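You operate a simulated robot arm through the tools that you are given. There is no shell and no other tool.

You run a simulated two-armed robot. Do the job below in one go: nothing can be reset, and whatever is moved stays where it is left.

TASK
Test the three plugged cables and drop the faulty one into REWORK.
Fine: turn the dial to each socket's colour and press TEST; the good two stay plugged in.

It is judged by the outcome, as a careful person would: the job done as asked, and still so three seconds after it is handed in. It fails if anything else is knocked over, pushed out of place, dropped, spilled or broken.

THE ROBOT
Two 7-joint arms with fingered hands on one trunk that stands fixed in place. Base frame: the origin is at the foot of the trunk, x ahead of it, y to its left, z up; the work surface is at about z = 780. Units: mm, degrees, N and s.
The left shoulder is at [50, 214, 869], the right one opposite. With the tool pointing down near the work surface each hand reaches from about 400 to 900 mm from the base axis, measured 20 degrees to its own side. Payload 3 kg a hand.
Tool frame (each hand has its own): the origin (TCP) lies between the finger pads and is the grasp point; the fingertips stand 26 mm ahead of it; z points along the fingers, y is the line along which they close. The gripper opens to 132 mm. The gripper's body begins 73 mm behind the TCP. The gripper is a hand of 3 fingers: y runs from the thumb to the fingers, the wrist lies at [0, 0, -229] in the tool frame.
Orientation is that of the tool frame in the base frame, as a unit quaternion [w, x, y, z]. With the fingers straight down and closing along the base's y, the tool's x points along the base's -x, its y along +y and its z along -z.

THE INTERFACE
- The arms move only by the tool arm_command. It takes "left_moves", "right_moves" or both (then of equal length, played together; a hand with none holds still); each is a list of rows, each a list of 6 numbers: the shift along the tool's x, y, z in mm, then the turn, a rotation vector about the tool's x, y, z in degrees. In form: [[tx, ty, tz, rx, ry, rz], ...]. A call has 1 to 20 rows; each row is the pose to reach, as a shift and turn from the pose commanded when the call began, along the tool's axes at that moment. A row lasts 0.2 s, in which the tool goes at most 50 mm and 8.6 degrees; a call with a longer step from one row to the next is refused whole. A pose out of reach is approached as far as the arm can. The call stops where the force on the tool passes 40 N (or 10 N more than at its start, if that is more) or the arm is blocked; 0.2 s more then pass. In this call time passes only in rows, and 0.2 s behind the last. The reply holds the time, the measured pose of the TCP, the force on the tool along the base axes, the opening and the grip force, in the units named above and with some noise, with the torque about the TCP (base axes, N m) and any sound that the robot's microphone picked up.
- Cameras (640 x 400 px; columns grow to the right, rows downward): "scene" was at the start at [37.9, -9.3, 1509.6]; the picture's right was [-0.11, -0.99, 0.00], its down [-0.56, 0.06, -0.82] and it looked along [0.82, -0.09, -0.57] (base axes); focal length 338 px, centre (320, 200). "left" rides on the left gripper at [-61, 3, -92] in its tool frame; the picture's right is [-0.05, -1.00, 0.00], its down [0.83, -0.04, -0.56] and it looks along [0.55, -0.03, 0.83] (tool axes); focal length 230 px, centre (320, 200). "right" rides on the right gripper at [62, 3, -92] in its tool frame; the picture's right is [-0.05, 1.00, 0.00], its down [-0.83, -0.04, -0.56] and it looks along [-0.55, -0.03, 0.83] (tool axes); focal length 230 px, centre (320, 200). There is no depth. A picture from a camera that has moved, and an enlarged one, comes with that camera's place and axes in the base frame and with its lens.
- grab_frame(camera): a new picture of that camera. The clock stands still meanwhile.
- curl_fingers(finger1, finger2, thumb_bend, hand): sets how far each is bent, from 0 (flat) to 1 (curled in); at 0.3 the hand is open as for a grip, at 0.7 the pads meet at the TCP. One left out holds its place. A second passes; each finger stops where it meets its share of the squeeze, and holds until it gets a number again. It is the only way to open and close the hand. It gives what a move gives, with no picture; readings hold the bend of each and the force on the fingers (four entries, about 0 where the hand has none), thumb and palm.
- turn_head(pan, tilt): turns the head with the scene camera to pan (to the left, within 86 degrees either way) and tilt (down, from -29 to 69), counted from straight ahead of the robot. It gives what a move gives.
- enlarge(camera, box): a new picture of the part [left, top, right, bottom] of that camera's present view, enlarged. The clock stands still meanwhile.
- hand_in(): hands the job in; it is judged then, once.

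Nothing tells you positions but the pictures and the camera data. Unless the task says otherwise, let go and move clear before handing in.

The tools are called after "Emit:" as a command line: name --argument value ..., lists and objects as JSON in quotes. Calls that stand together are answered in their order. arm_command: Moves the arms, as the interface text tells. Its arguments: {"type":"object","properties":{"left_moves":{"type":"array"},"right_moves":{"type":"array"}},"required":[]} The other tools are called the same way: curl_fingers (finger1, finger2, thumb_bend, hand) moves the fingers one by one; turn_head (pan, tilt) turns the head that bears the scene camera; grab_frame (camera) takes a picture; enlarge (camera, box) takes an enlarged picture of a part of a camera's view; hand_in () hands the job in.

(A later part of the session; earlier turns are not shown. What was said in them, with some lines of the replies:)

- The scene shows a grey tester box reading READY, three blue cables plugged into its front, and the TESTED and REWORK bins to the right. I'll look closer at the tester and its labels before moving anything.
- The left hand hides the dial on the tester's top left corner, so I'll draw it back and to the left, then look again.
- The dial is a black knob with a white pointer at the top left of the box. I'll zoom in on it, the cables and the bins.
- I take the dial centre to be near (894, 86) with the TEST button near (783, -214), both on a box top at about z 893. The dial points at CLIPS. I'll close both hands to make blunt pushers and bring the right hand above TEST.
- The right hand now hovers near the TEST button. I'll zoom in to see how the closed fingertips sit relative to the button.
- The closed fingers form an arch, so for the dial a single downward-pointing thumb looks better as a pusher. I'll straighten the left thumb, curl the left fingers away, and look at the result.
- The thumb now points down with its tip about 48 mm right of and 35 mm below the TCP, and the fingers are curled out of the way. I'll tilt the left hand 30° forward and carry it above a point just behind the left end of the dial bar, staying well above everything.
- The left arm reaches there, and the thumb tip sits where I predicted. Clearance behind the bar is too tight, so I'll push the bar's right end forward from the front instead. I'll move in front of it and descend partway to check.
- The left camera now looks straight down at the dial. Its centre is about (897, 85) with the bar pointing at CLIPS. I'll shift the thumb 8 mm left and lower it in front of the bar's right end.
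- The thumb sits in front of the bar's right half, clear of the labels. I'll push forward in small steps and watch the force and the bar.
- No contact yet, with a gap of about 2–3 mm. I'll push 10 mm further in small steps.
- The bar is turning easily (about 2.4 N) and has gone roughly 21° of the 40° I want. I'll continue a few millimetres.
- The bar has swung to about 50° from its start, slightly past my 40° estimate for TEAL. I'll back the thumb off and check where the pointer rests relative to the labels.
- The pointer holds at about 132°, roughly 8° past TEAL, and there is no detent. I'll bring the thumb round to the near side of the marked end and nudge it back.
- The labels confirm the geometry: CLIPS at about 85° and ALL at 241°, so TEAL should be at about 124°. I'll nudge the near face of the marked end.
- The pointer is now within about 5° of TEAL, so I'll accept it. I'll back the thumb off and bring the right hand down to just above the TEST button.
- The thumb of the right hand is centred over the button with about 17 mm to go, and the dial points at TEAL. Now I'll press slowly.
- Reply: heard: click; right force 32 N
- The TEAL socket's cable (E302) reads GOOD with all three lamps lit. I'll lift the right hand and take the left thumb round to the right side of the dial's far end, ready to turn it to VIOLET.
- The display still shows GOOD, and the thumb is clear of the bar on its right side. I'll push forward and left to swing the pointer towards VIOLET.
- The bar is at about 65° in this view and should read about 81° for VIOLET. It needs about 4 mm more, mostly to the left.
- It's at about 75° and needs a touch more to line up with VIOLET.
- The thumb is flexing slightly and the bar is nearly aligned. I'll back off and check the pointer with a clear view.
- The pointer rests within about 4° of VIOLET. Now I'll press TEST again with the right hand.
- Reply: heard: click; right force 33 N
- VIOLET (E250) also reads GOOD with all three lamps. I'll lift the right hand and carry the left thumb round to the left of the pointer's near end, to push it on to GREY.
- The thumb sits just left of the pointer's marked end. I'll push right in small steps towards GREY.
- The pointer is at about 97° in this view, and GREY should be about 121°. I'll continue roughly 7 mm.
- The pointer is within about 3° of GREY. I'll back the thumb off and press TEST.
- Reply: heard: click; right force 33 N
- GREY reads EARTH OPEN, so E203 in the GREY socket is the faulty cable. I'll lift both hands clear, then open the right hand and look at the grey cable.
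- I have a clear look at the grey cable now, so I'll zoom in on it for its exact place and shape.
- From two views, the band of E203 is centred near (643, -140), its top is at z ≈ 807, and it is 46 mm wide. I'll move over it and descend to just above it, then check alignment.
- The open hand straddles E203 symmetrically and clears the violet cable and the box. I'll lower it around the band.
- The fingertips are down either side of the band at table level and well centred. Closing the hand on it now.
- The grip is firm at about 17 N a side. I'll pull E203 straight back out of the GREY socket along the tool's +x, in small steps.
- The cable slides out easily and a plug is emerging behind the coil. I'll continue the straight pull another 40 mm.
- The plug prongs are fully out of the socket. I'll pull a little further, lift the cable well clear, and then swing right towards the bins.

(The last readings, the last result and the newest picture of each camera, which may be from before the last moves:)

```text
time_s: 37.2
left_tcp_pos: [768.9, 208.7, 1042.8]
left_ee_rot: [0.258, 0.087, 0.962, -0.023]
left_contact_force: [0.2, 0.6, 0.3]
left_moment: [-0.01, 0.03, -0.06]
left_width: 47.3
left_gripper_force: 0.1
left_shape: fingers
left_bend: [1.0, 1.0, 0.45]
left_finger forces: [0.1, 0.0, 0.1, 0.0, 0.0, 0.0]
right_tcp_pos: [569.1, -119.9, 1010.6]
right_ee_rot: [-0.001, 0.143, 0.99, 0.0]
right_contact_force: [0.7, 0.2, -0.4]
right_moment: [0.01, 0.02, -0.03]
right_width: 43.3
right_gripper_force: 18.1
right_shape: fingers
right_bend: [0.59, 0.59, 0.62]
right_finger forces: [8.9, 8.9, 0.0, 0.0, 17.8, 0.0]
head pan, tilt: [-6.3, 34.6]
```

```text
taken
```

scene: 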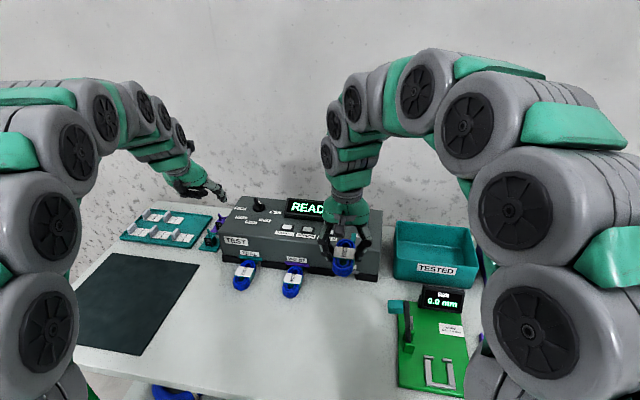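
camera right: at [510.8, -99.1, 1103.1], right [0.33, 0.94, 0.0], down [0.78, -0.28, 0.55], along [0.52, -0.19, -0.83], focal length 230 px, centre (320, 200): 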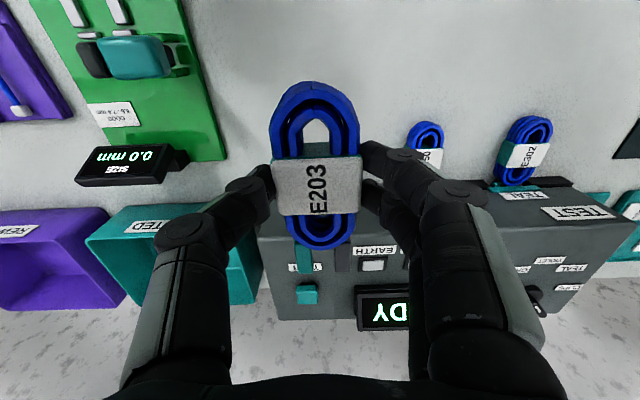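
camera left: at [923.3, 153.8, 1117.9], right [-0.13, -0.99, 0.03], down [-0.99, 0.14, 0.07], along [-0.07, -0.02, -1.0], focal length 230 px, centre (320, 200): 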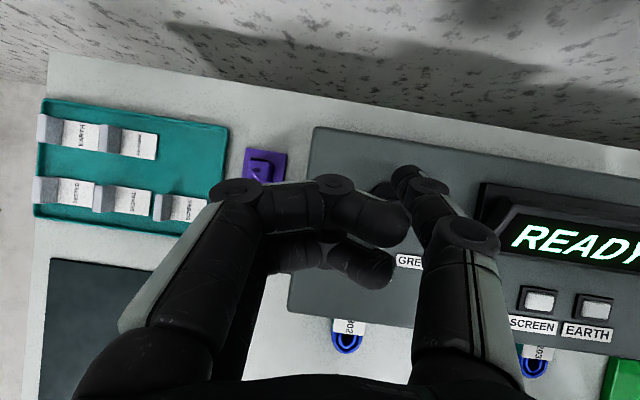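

E203 is firmly held and clear of everything, and the tester reads READY again. I'll carry it right at this height towards REWORK.

Emit:
arm_command --right_moves '[[-11.7, -45.2, 0, 0, 0, 0], [-23.4, -90.4, 0, 0, 0, 0], [-35, -135.6, 0, 0, 0, 0], [-46.6, -180.8, 0, 0, 0, 0], [-58.3, -226, 0, 0, 0, 0], [-70, -271.3, 0, 0, 0, 0], [-81, -316, 0, 0, 0, 0]]'

Emit:
grab_frame --camera "right"

Emit:
grab_frame --camera "scene"

```text
time_s: 38.8
left_tcp_pos: [769.2, 208.3, 1043.2]
left_ee_rot: [0.258, 0.086, 0.962, -0.023]
left_contact_force: [0.6, 0.2, 0.1]
left_moment: [-0.01, -0.02, 0.0]
left_width: 47.3
left_gripper_force: 0.1
left_shape: fingers
left_bend: [1.0, 1.0, 0.45]
left_finger forces: [0.0, 0.0, 0.0, 0.0, 0.0, 0.1]
right_tcp_pos: [559.4, -443.2, 1011.1]
right_ee_rot: [0.0, 0.144, 0.99, 0.0]
right_contact_force: [-0.2, 0.9, -1.0]
right_moment: [0.0, 0.02, 0.0]
right_width: 43.6
right_gripper_force: 17.2
right_shape: fingers
right_bend: [0.59, 0.59, 0.62]
right_finger forces: [8.8, 8.6, 0.1, 0.0, 17.5, 0.0]
head pan, tilt: [-6.3, 34.6]
```

```text
taken
camera right: at [500.4, -423.6, 1102.2], right [0.33, 0.94, 0.0], down [0.78, -0.28, 0.56], along [0.52, -0.19, -0.83], focal length 230 px, centre (320, 200)
```

right: 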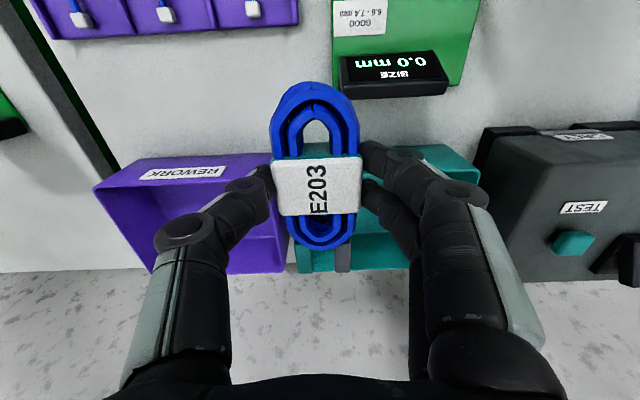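

```text
taken
```

scene: 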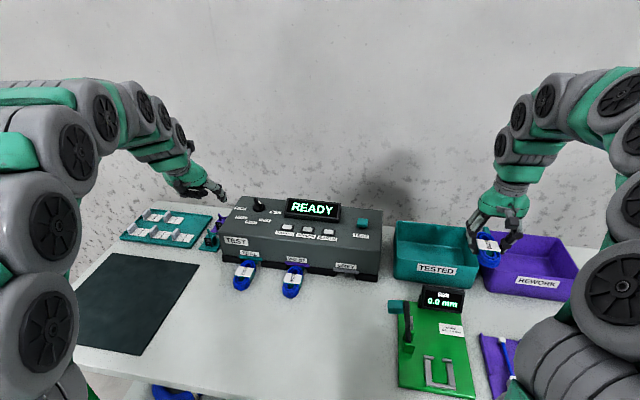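

The cable is over the gap near REWORK. I'll zoom in to pin down the REWORK bin's rim.

Emit:
enlarge --camera "scene" --box '[450, 200, 600, 320]'

Emit:
enlarge --camera "right" --box '[60, 110, 340, 300]'

```text
3.33 times, centred on (525, 260) of scene
camera zoom: at [37.9, -9.3, 1509.6], right [-0.11, -0.99, 0.0], down [-0.56, 0.06, -0.82], along [0.82, -0.09, -0.57], focal length 1127 px, centre (-363, 0)
```

zoom: 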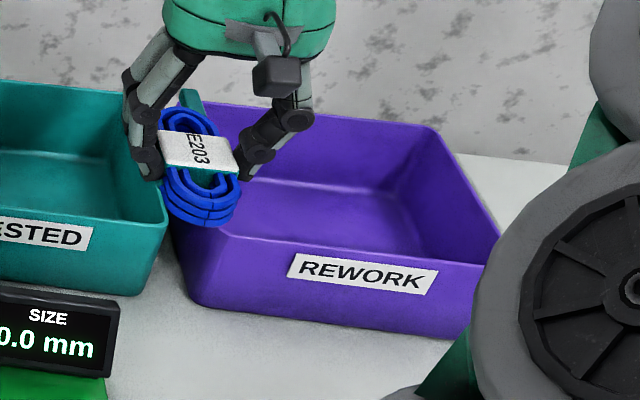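

```text
2.11 times, centred on (200, 205) of right
camera zoom: at [500.4, -423.6, 1102.2], right [0.33, 0.94, 0.0], down [0.78, -0.28, 0.56], along [0.52, -0.19, -0.83], focal length 484 px, centre (573, 190)
```

zoom: 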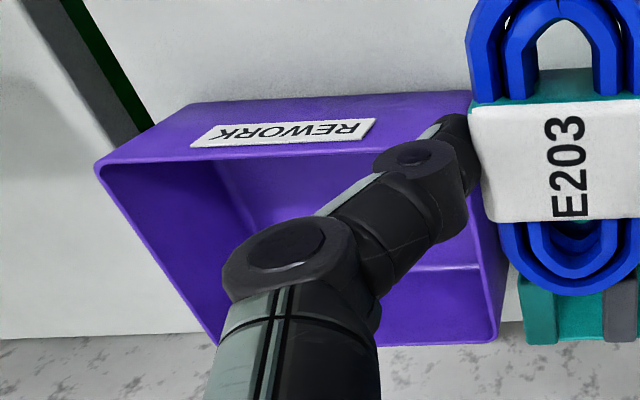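

The REWORK bin's rim is at about z 862, centred near (654, -653), and aligned with the hand, so the cable fits lengthwise front to back. I'll move over its centre at this height.

Emit:
arm_command --right_moves '[[-28.4, -34.8, 0, 0, 0, 0], [-56.8, -69.7, 0, 0, 0, 0], [-85.1, -104.5, 0, 0, 0, 0], [-113.5, -139.4, 0, 0, 0, 0], [-141.9, -174.2, 0, 0, 0, 0]]'

Emit:
grab_frame --camera "right"

Emit:
enlarge --camera "scene" --box '[450, 180, 610, 320]'

```text
time_s: 40.0
left_tcp_pos: [768.5, 210.0, 1043.5]
left_ee_rot: [0.258, 0.086, 0.962, -0.023]
left_contact_force: [-0.4, 0.1, 0.3]
left_moment: [-0.01, 0.04, -0.03]
left_width: 47.5
left_gripper_force: 0.1
left_shape: fingers
left_bend: [1.0, 1.0, 0.45]
left_finger forces: [0.0, 0.1, 0.0, 0.1, 0.1, 0.0]
right_tcp_pos: [647.5, -652.1, 1007.2]
right_ee_rot: [0.001, 0.144, 0.99, -0.001]
right_contact_force: [-1.2, 0.9, 0.0]
right_moment: [-0.06, 0.0, 0.0]
right_width: 43.3
right_gripper_force: 17.5
right_shape: fingers
right_bend: [0.59, 0.59, 0.62]
right_finger forces: [8.8, 8.7, 0.0, 0.0, 17.6, 0.0]
head pan, tilt: [-6.3, 34.6]
```

```text
taken
camera right: at [588.8, -631.5, 1101.5], right [0.33, 0.94, 0.0], down [0.78, -0.28, 0.56], along [0.52, -0.18, -0.83], focal length 230 px, centre (320, 200)
```

right: 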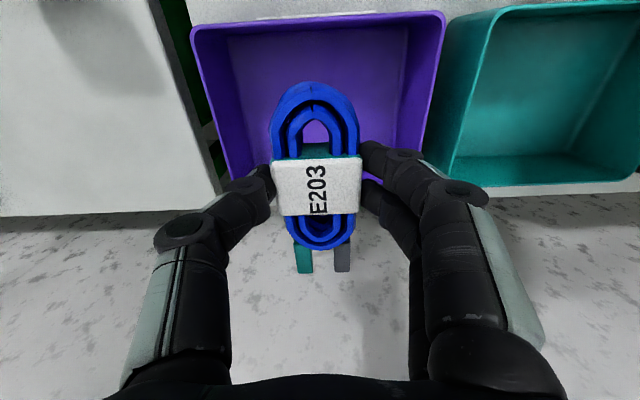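

```text
2.86 times, centred on (530, 250) of scene
camera zoom: at [37.7, -8.9, 1509.6], right [-0.11, -0.99, 0.0], down [-0.56, 0.06, -0.82], along [0.82, -0.09, -0.57], focal length 966 px, centre (-280, 57)
```

zoom: 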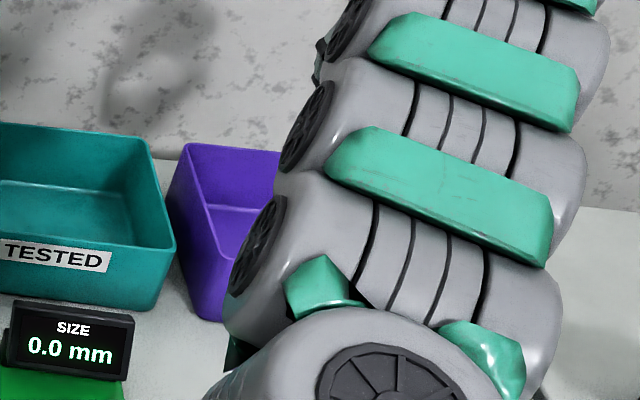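

The hand is centred over the bin. I'll shift 6 mm towards me for balance, descend partway and check the clearances.

Emit:
arm_command --right_moves '[[6, 0, 30, 0, 0, 0], [6, 0, 65, 0, 0, 0], [6, 0, 95, 0, 0, 0], [6, 0, 115, 0, 0, 0]]'

Emit:
grab_frame --camera "right"

Emit:
grab_frame --camera "scene"

```text
time_s: 41.0
left_tcp_pos: [768.7, 209.2, 1043.1]
left_ee_rot: [0.258, 0.086, 0.962, -0.023]
left_contact_force: [0.6, 0.3, 0.4]
left_moment: [0.02, -0.02, 0.0]
left_width: 47.3
left_gripper_force: 0.1
left_shape: fingers
left_bend: [1.0, 1.0, 0.45]
left_finger forces: [0.0, 0.0, 0.1, 0.0, 0.1, 0.1]
right_tcp_pos: [637.8, -649.2, 895.2]
right_ee_rot: [0.001, 0.144, 0.99, 0.0]
right_contact_force: [0.2, -0.6, -1.5]
right_moment: [0.02, -0.01, -0.02]
right_width: 43.2
right_gripper_force: 17.4
right_shape: fingers
right_bend: [0.59, 0.59, 0.62]
right_finger forces: [8.7, 8.7, 0.0, 0.1, 17.3, 0.0]
head pan, tilt: [-6.3, 34.6]
```

```text
taken
camera right: at [580.7, -628.8, 986.5], right [0.33, 0.94, 0.0], down [0.78, -0.28, 0.56], along [0.52, -0.19, -0.83], focal length 230 px, centre (320, 200)
```

right: 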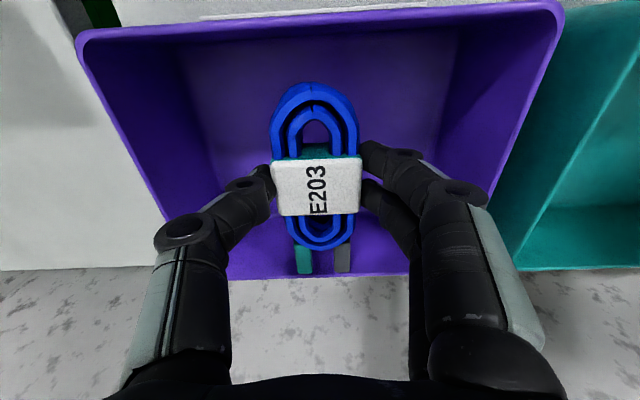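

```text
taken
```

scene: 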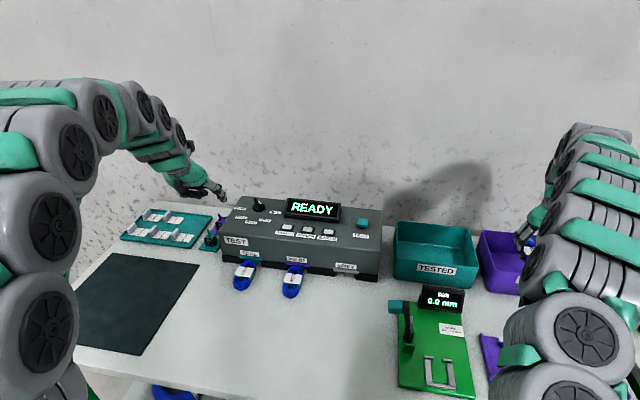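

The prongs reach closer to the far wall than I'd like. I'll zoom in to judge the cable's full length against the bin's interior before going lower.

Emit:
enlarge --camera "right" --box '[60, 0, 580, 300]'

Emit:
enlarge --camera "right" --box '[220, 190, 420, 290]'

```text
1.23 times, centred on (320, 150) of right
camera zoom: at [580.7, -628.8, 986.5], right [0.33, 0.94, 0.0], down [0.78, -0.28, 0.56], along [0.52, -0.19, -0.83], focal length 283 px, centre (320, 262)
```

zoom: 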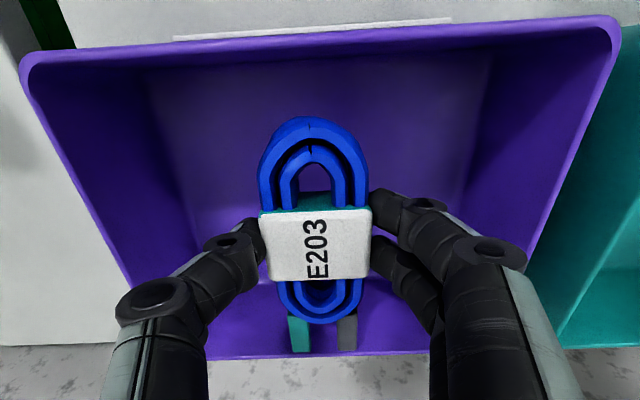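

```text
3.20 times, centred on (320, 240) of right
camera zoom: at [580.7, -628.8, 986.5], right [0.33, 0.94, 0.0], down [0.78, -0.28, 0.56], along [0.52, -0.19, -0.83], focal length 736 px, centre (320, 72)
```

zoom: 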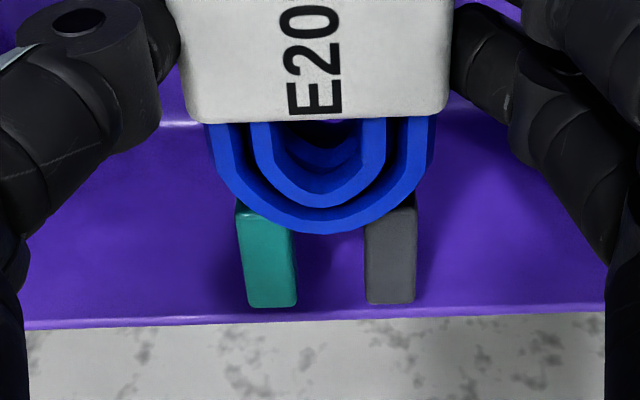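

The cable spans roughly 127 mm and the bin interior is about 154 mm front to back, so it is centred with about 13 mm to spare at each end. I'll lower it inside, watching the force.

Emit:
arm_command --right_moves '[[0, 0, 15, 0, 0, 0], [0, 0, 28, 0, 0, 0], [0, 0, 40, 0, 0, 0], [0, 0, 50, 0, 0, 0], [0, 0, 58, 0, 0, 0]]'

Emit:
grab_frame --camera "right"

```text
time_s: 42.2
left_tcp_pos: [768.8, 210.0, 1042.6]
left_ee_rot: [0.258, 0.086, 0.962, -0.023]
left_contact_force: [0.3, -0.4, 0.0]
left_moment: [0.01, -0.01, 0.01]
left_width: 47.3
left_gripper_force: 0.1
left_shape: fingers
left_bend: [1.0, 1.0, 0.45]
left_finger forces: [0.0, 0.0, 0.0, 0.0, 0.0, 0.1]
right_tcp_pos: [638.4, -649.6, 836.7]
right_ee_rot: [-0.001, 0.144, 0.99, 0.0]
right_contact_force: [0.3, -0.1, -0.8]
right_moment: [0.0, 0.01, -0.02]
right_width: 43.0
right_gripper_force: 17.4
right_shape: fingers
right_bend: [0.59, 0.59, 0.62]
right_finger forces: [8.7, 8.7, 0.0, 0.1, 17.3, 0.0]
head pan, tilt: [-6.3, 34.6]
```

```text
taken
camera right: at [581.0, -627.7, 928.6], right [0.33, 0.94, 0.0], down [0.78, -0.28, 0.55], along [0.52, -0.19, -0.83], focal length 230 px, centre (320, 200)
```

right: 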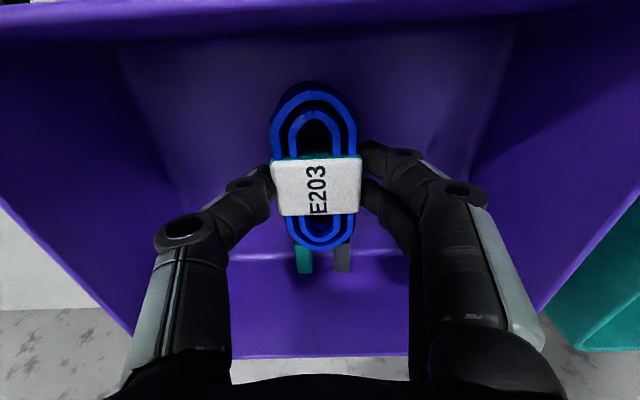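

The cable hangs inside the bin without touching anything. I'll lower 6 mm more and let go gently.

Emit:
arm_command --right_moves '[[0, 0, 3, 0, 0, 0], [0, 0, 6, 0, 0, 0]]'

Emit:
curl_fingers --hand "right" --finger1 0.48 --finger2 0.48 --thumb_bend 0.48

Emit:
grab_frame --camera "right"

```text
time_s: 42.8
left_tcp_pos: [768.6, 209.0, 1043.2]
left_ee_rot: [0.258, 0.087, 0.962, -0.023]
left_contact_force: [0.6, 0.4, 0.2]
left_moment: [0.01, -0.02, 0.03]
left_width: 47.4
left_gripper_force: 0.1
left_shape: fingers
left_bend: [1.0, 1.0, 0.45]
left_finger forces: [0.0, 0.1, 0.1, 0.0, 0.0, 0.0]
right_tcp_pos: [639.5, -649.8, 830.2]
right_ee_rot: [0.001, 0.143, 0.99, 0.0]
right_contact_force: [-0.3, 0.0, -0.3]
right_moment: [0.01, 0.01, 0.02]
right_width: 43.3
right_gripper_force: 17.0
right_shape: fingers
right_bend: [0.59, 0.59, 0.62]
right_finger forces: [8.7, 8.7, 0.0, 0.0, 17.3, 0.0]
head pan, tilt: [-6.3, 34.6]
```

```text
time_s: 43.8
left_tcp_pos: [768.9, 208.5, 1043.1]
left_ee_rot: [0.258, 0.087, 0.962, -0.023]
left_contact_force: [0.2, 0.0, -0.1]
left_moment: [0.0, 0.01, 0.02]
left_width: 47.5
left_gripper_force: 0.1
left_shape: fingers
left_bend: [1.0, 1.0, 0.45]
left_finger forces: [0.0, 0.1, 0.0, 0.0, 0.0, 0.0]
right_tcp_pos: [639.2, -648.3, 829.9]
right_ee_rot: [-0.001, 0.143, 0.99, 0.001]
right_contact_force: [0.5, 0.5, 0.5]
right_moment: [-0.02, -0.01, 0.02]
right_width: 74.1
right_gripper_force: 0.1
right_shape: fingers
right_bend: [0.48, 0.48, 0.48]
right_finger forces: [0.1, 0.0, 0.0, 0.0, 0.0, 0.0]
head pan, tilt: [-6.3, 34.6]
```

```text
taken
camera right: at [581.5, -628.4, 922.9], right [0.33, 0.94, 0.0], down [0.78, -0.28, 0.56], along [0.52, -0.19, -0.83], focal length 230 px, centre (320, 200)
```

right: 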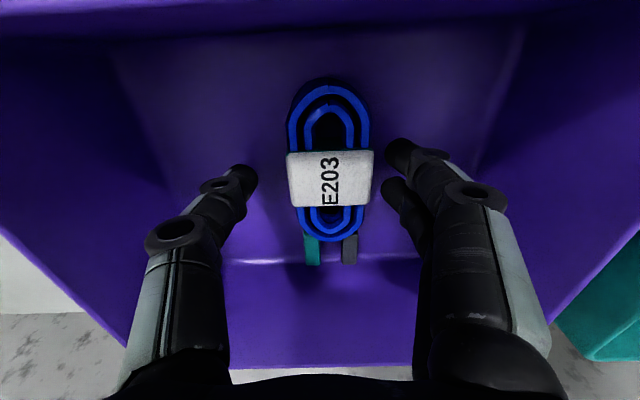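

E203 is lying flat on the REWORK bin floor and the fingers are clear of it. I'll raise the right hand straight up and out.

Emit:
arm_command --right_moves '[[0, 0, -20, 0, 0, 0], [0, 0, -50, 0, 0, 0], [0, 0, -90, 0, 0, 0], [0, 0, -135, 0, 0, 0], [0, 0, -180, 0, 0, 0], [30, 20, -200, 0, 0, 0], [70, 40, -210, 0, 0, 0]]'

Emit:
grab_frame --camera "right"

Emit:
grab_frame --camera "scene"

Emit:
enlarge --camera "scene" --box '[200, 180, 400, 310]'

```text
time_s: 45.4
left_tcp_pos: [768.9, 208.7, 1044.1]
left_ee_rot: [0.258, 0.087, 0.962, -0.024]
left_contact_force: [-0.3, -0.6, -0.9]
left_moment: [0.01, -0.05, -0.01]
left_width: 47.6
left_gripper_force: 0.1
left_shape: fingers
left_bend: [1.0, 1.0, 0.45]
left_finger forces: [0.0, 0.1, 0.0, 0.1, 0.0, 0.1]
right_tcp_pos: [584.8, -592.0, 1041.0]
right_ee_rot: [0.0, 0.145, 0.99, 0.0]
right_contact_force: [0.4, 0.7, -0.1]
right_moment: [-0.01, -0.02, -0.01]
right_width: 74.0
right_gripper_force: 0.1
right_shape: fingers
right_bend: [0.48, 0.48, 0.48]
right_finger forces: [0.0, 0.0, 0.1, 0.0, 0.1, 0.0]
head pan, tilt: [-6.3, 34.6]
```

```text
taken
camera right: at [527.1, -571.7, 1133.4], right [0.33, 0.94, 0.0], down [0.78, -0.28, 0.55], along [0.52, -0.19, -0.83], focal length 230 px, centre (320, 200)
```

right: 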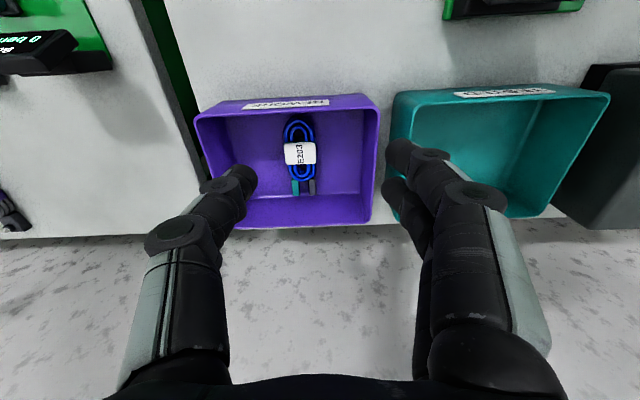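

```text
taken
```

scene: 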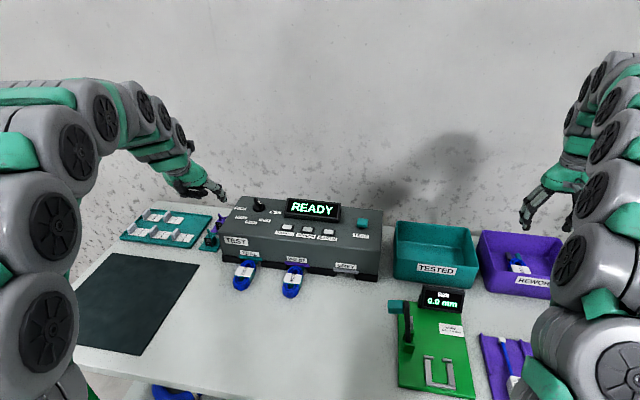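

```text
3.08 times, centred on (300, 245) of scene
camera zoom: at [37.8, -9.2, 1509.6], right [-0.11, -0.99, 0.0], down [-0.56, 0.06, -0.82], along [0.82, -0.09, -0.57], focal length 1041 px, centre (382, 62)
```

zoom: 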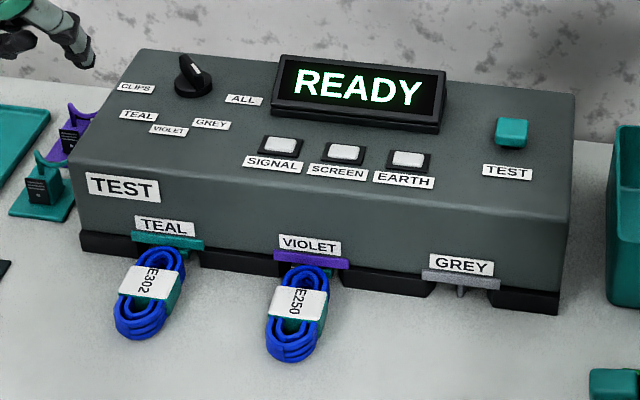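

E203 lies in REWORK, and E302 and E250 are still plugged in. I'll withdraw both hands to clear positions and take a last look round the bench.

Emit:
arm_command --right_moves '[[26.6, 32.8, -13.8, 0, 0, 0], [53.3, 65.5, -27.5, 0, 0, 0], [79.9, 98.3, -41.3, 0, 0, 0], [106.5, 131, -55, 0, 0, 0], [133.1, 163.8, -68.8, 0, 0, 0], [159.8, 196.5, -82.5, 0, 0, 0], [186.4, 229.3, -96.3, 0, 0, 0], [213, 262, -110, 0, 0, 0]]' --left_moves '[[11.4, 4.7, -12.4, 0, 0, 0], [22.9, 9.5, -24.7, 0, 0, 0], [34.3, 14.2, -37, 0, 0, 0], [45.8, 18.9, -49.4, 0, 0, 0], [57.2, 23.6, -61.8, 0, 0, 0], [68.6, 28.4, -74.1, 0, 0, 0], [80, 33, -86.5, 0, 0, 0], [91.5, 37.8, -98.8, 0, 0, 0]]'

Emit:
grab_frame --camera "scene"

Emit:
grab_frame --camera "right"

Emit:
enlarge --camera "scene" --box '[380, 200, 640, 400]'

```text
time_s: 47.2
left_tcp_pos: [650.2, 269.9, 1081.0]
left_ee_rot: [0.256, 0.088, 0.962, -0.024]
left_contact_force: [-1.3, 0.1, 0.3]
left_moment: [0.01, 0.05, 0.0]
left_width: 47.2
left_gripper_force: 0.1
left_shape: fingers
left_bend: [1.0, 1.0, 0.45]
left_finger forces: [0.1, 0.0, 0.0, 0.0, 0.1, 0.1]
right_tcp_pos: [453.9, -280.9, 1152.9]
right_ee_rot: [0.001, 0.143, 0.99, 0.0]
right_contact_force: [-0.4, 0.6, 0.0]
right_moment: [0.01, -0.02, -0.04]
right_width: 74.2
right_gripper_force: 0.0
right_shape: fingers
right_bend: [0.48, 0.48, 0.48]
right_finger forces: [0.1, 0.1, 0.0, 0.1, 0.0, 0.1]
head pan, tilt: [-6.3, 34.6]
```

```text
taken
```

scene: 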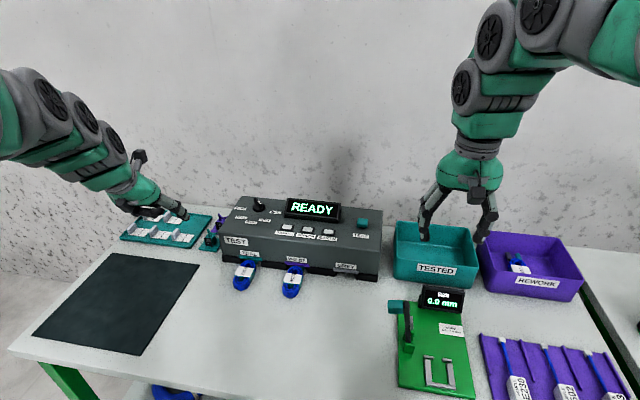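

```text
taken
camera right: at [396.7, -261.0, 1244.7], right [0.33, 0.94, 0.0], down [0.78, -0.28, 0.56], along [0.52, -0.19, -0.83], focal length 230 px, centre (320, 200)
```

right: 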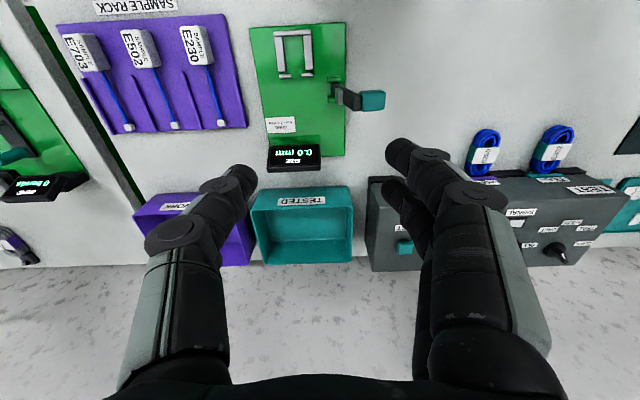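

```text
2.00 times, centred on (510, 300) of scene
camera zoom: at [37.8, -9.2, 1509.6], right [-0.11, -0.99, 0.0], down [-0.56, 0.06, -0.82], along [0.82, -0.09, -0.57], focal length 676 px, centre (-60, 0)
```

zoom: 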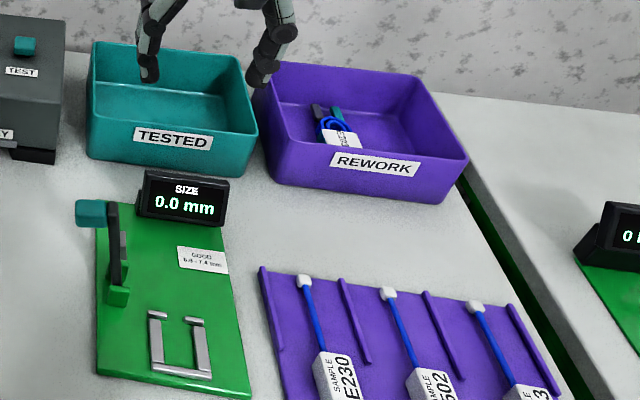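

The bench looks undisturbed: E203 is in REWORK, E302 and E250 are still plugged in, and both hands are empty and clear. I'm handing in.

Emit:
hand_in

```text
The job is handed in.
```

All three cables are tested. The faulty one, E203 from the GREY socket, is now in the REWORK bin, and the job is handed in.

| Socket | Cable | Result |
|---|---|---|
| TEAL | E302 | GOOD, all three lamps lit |
| VIOLET | E250 | GOOD, all three lamps lit |
| GREY | E203 | EARTH OPEN, earth lamp off |

E302 and E250 are still plugged in. The last pictures showed nothing else moved on the bench. The dial has no click stops, so I set it by eye to within about 5° of each colour. It is still pointing at GREY.
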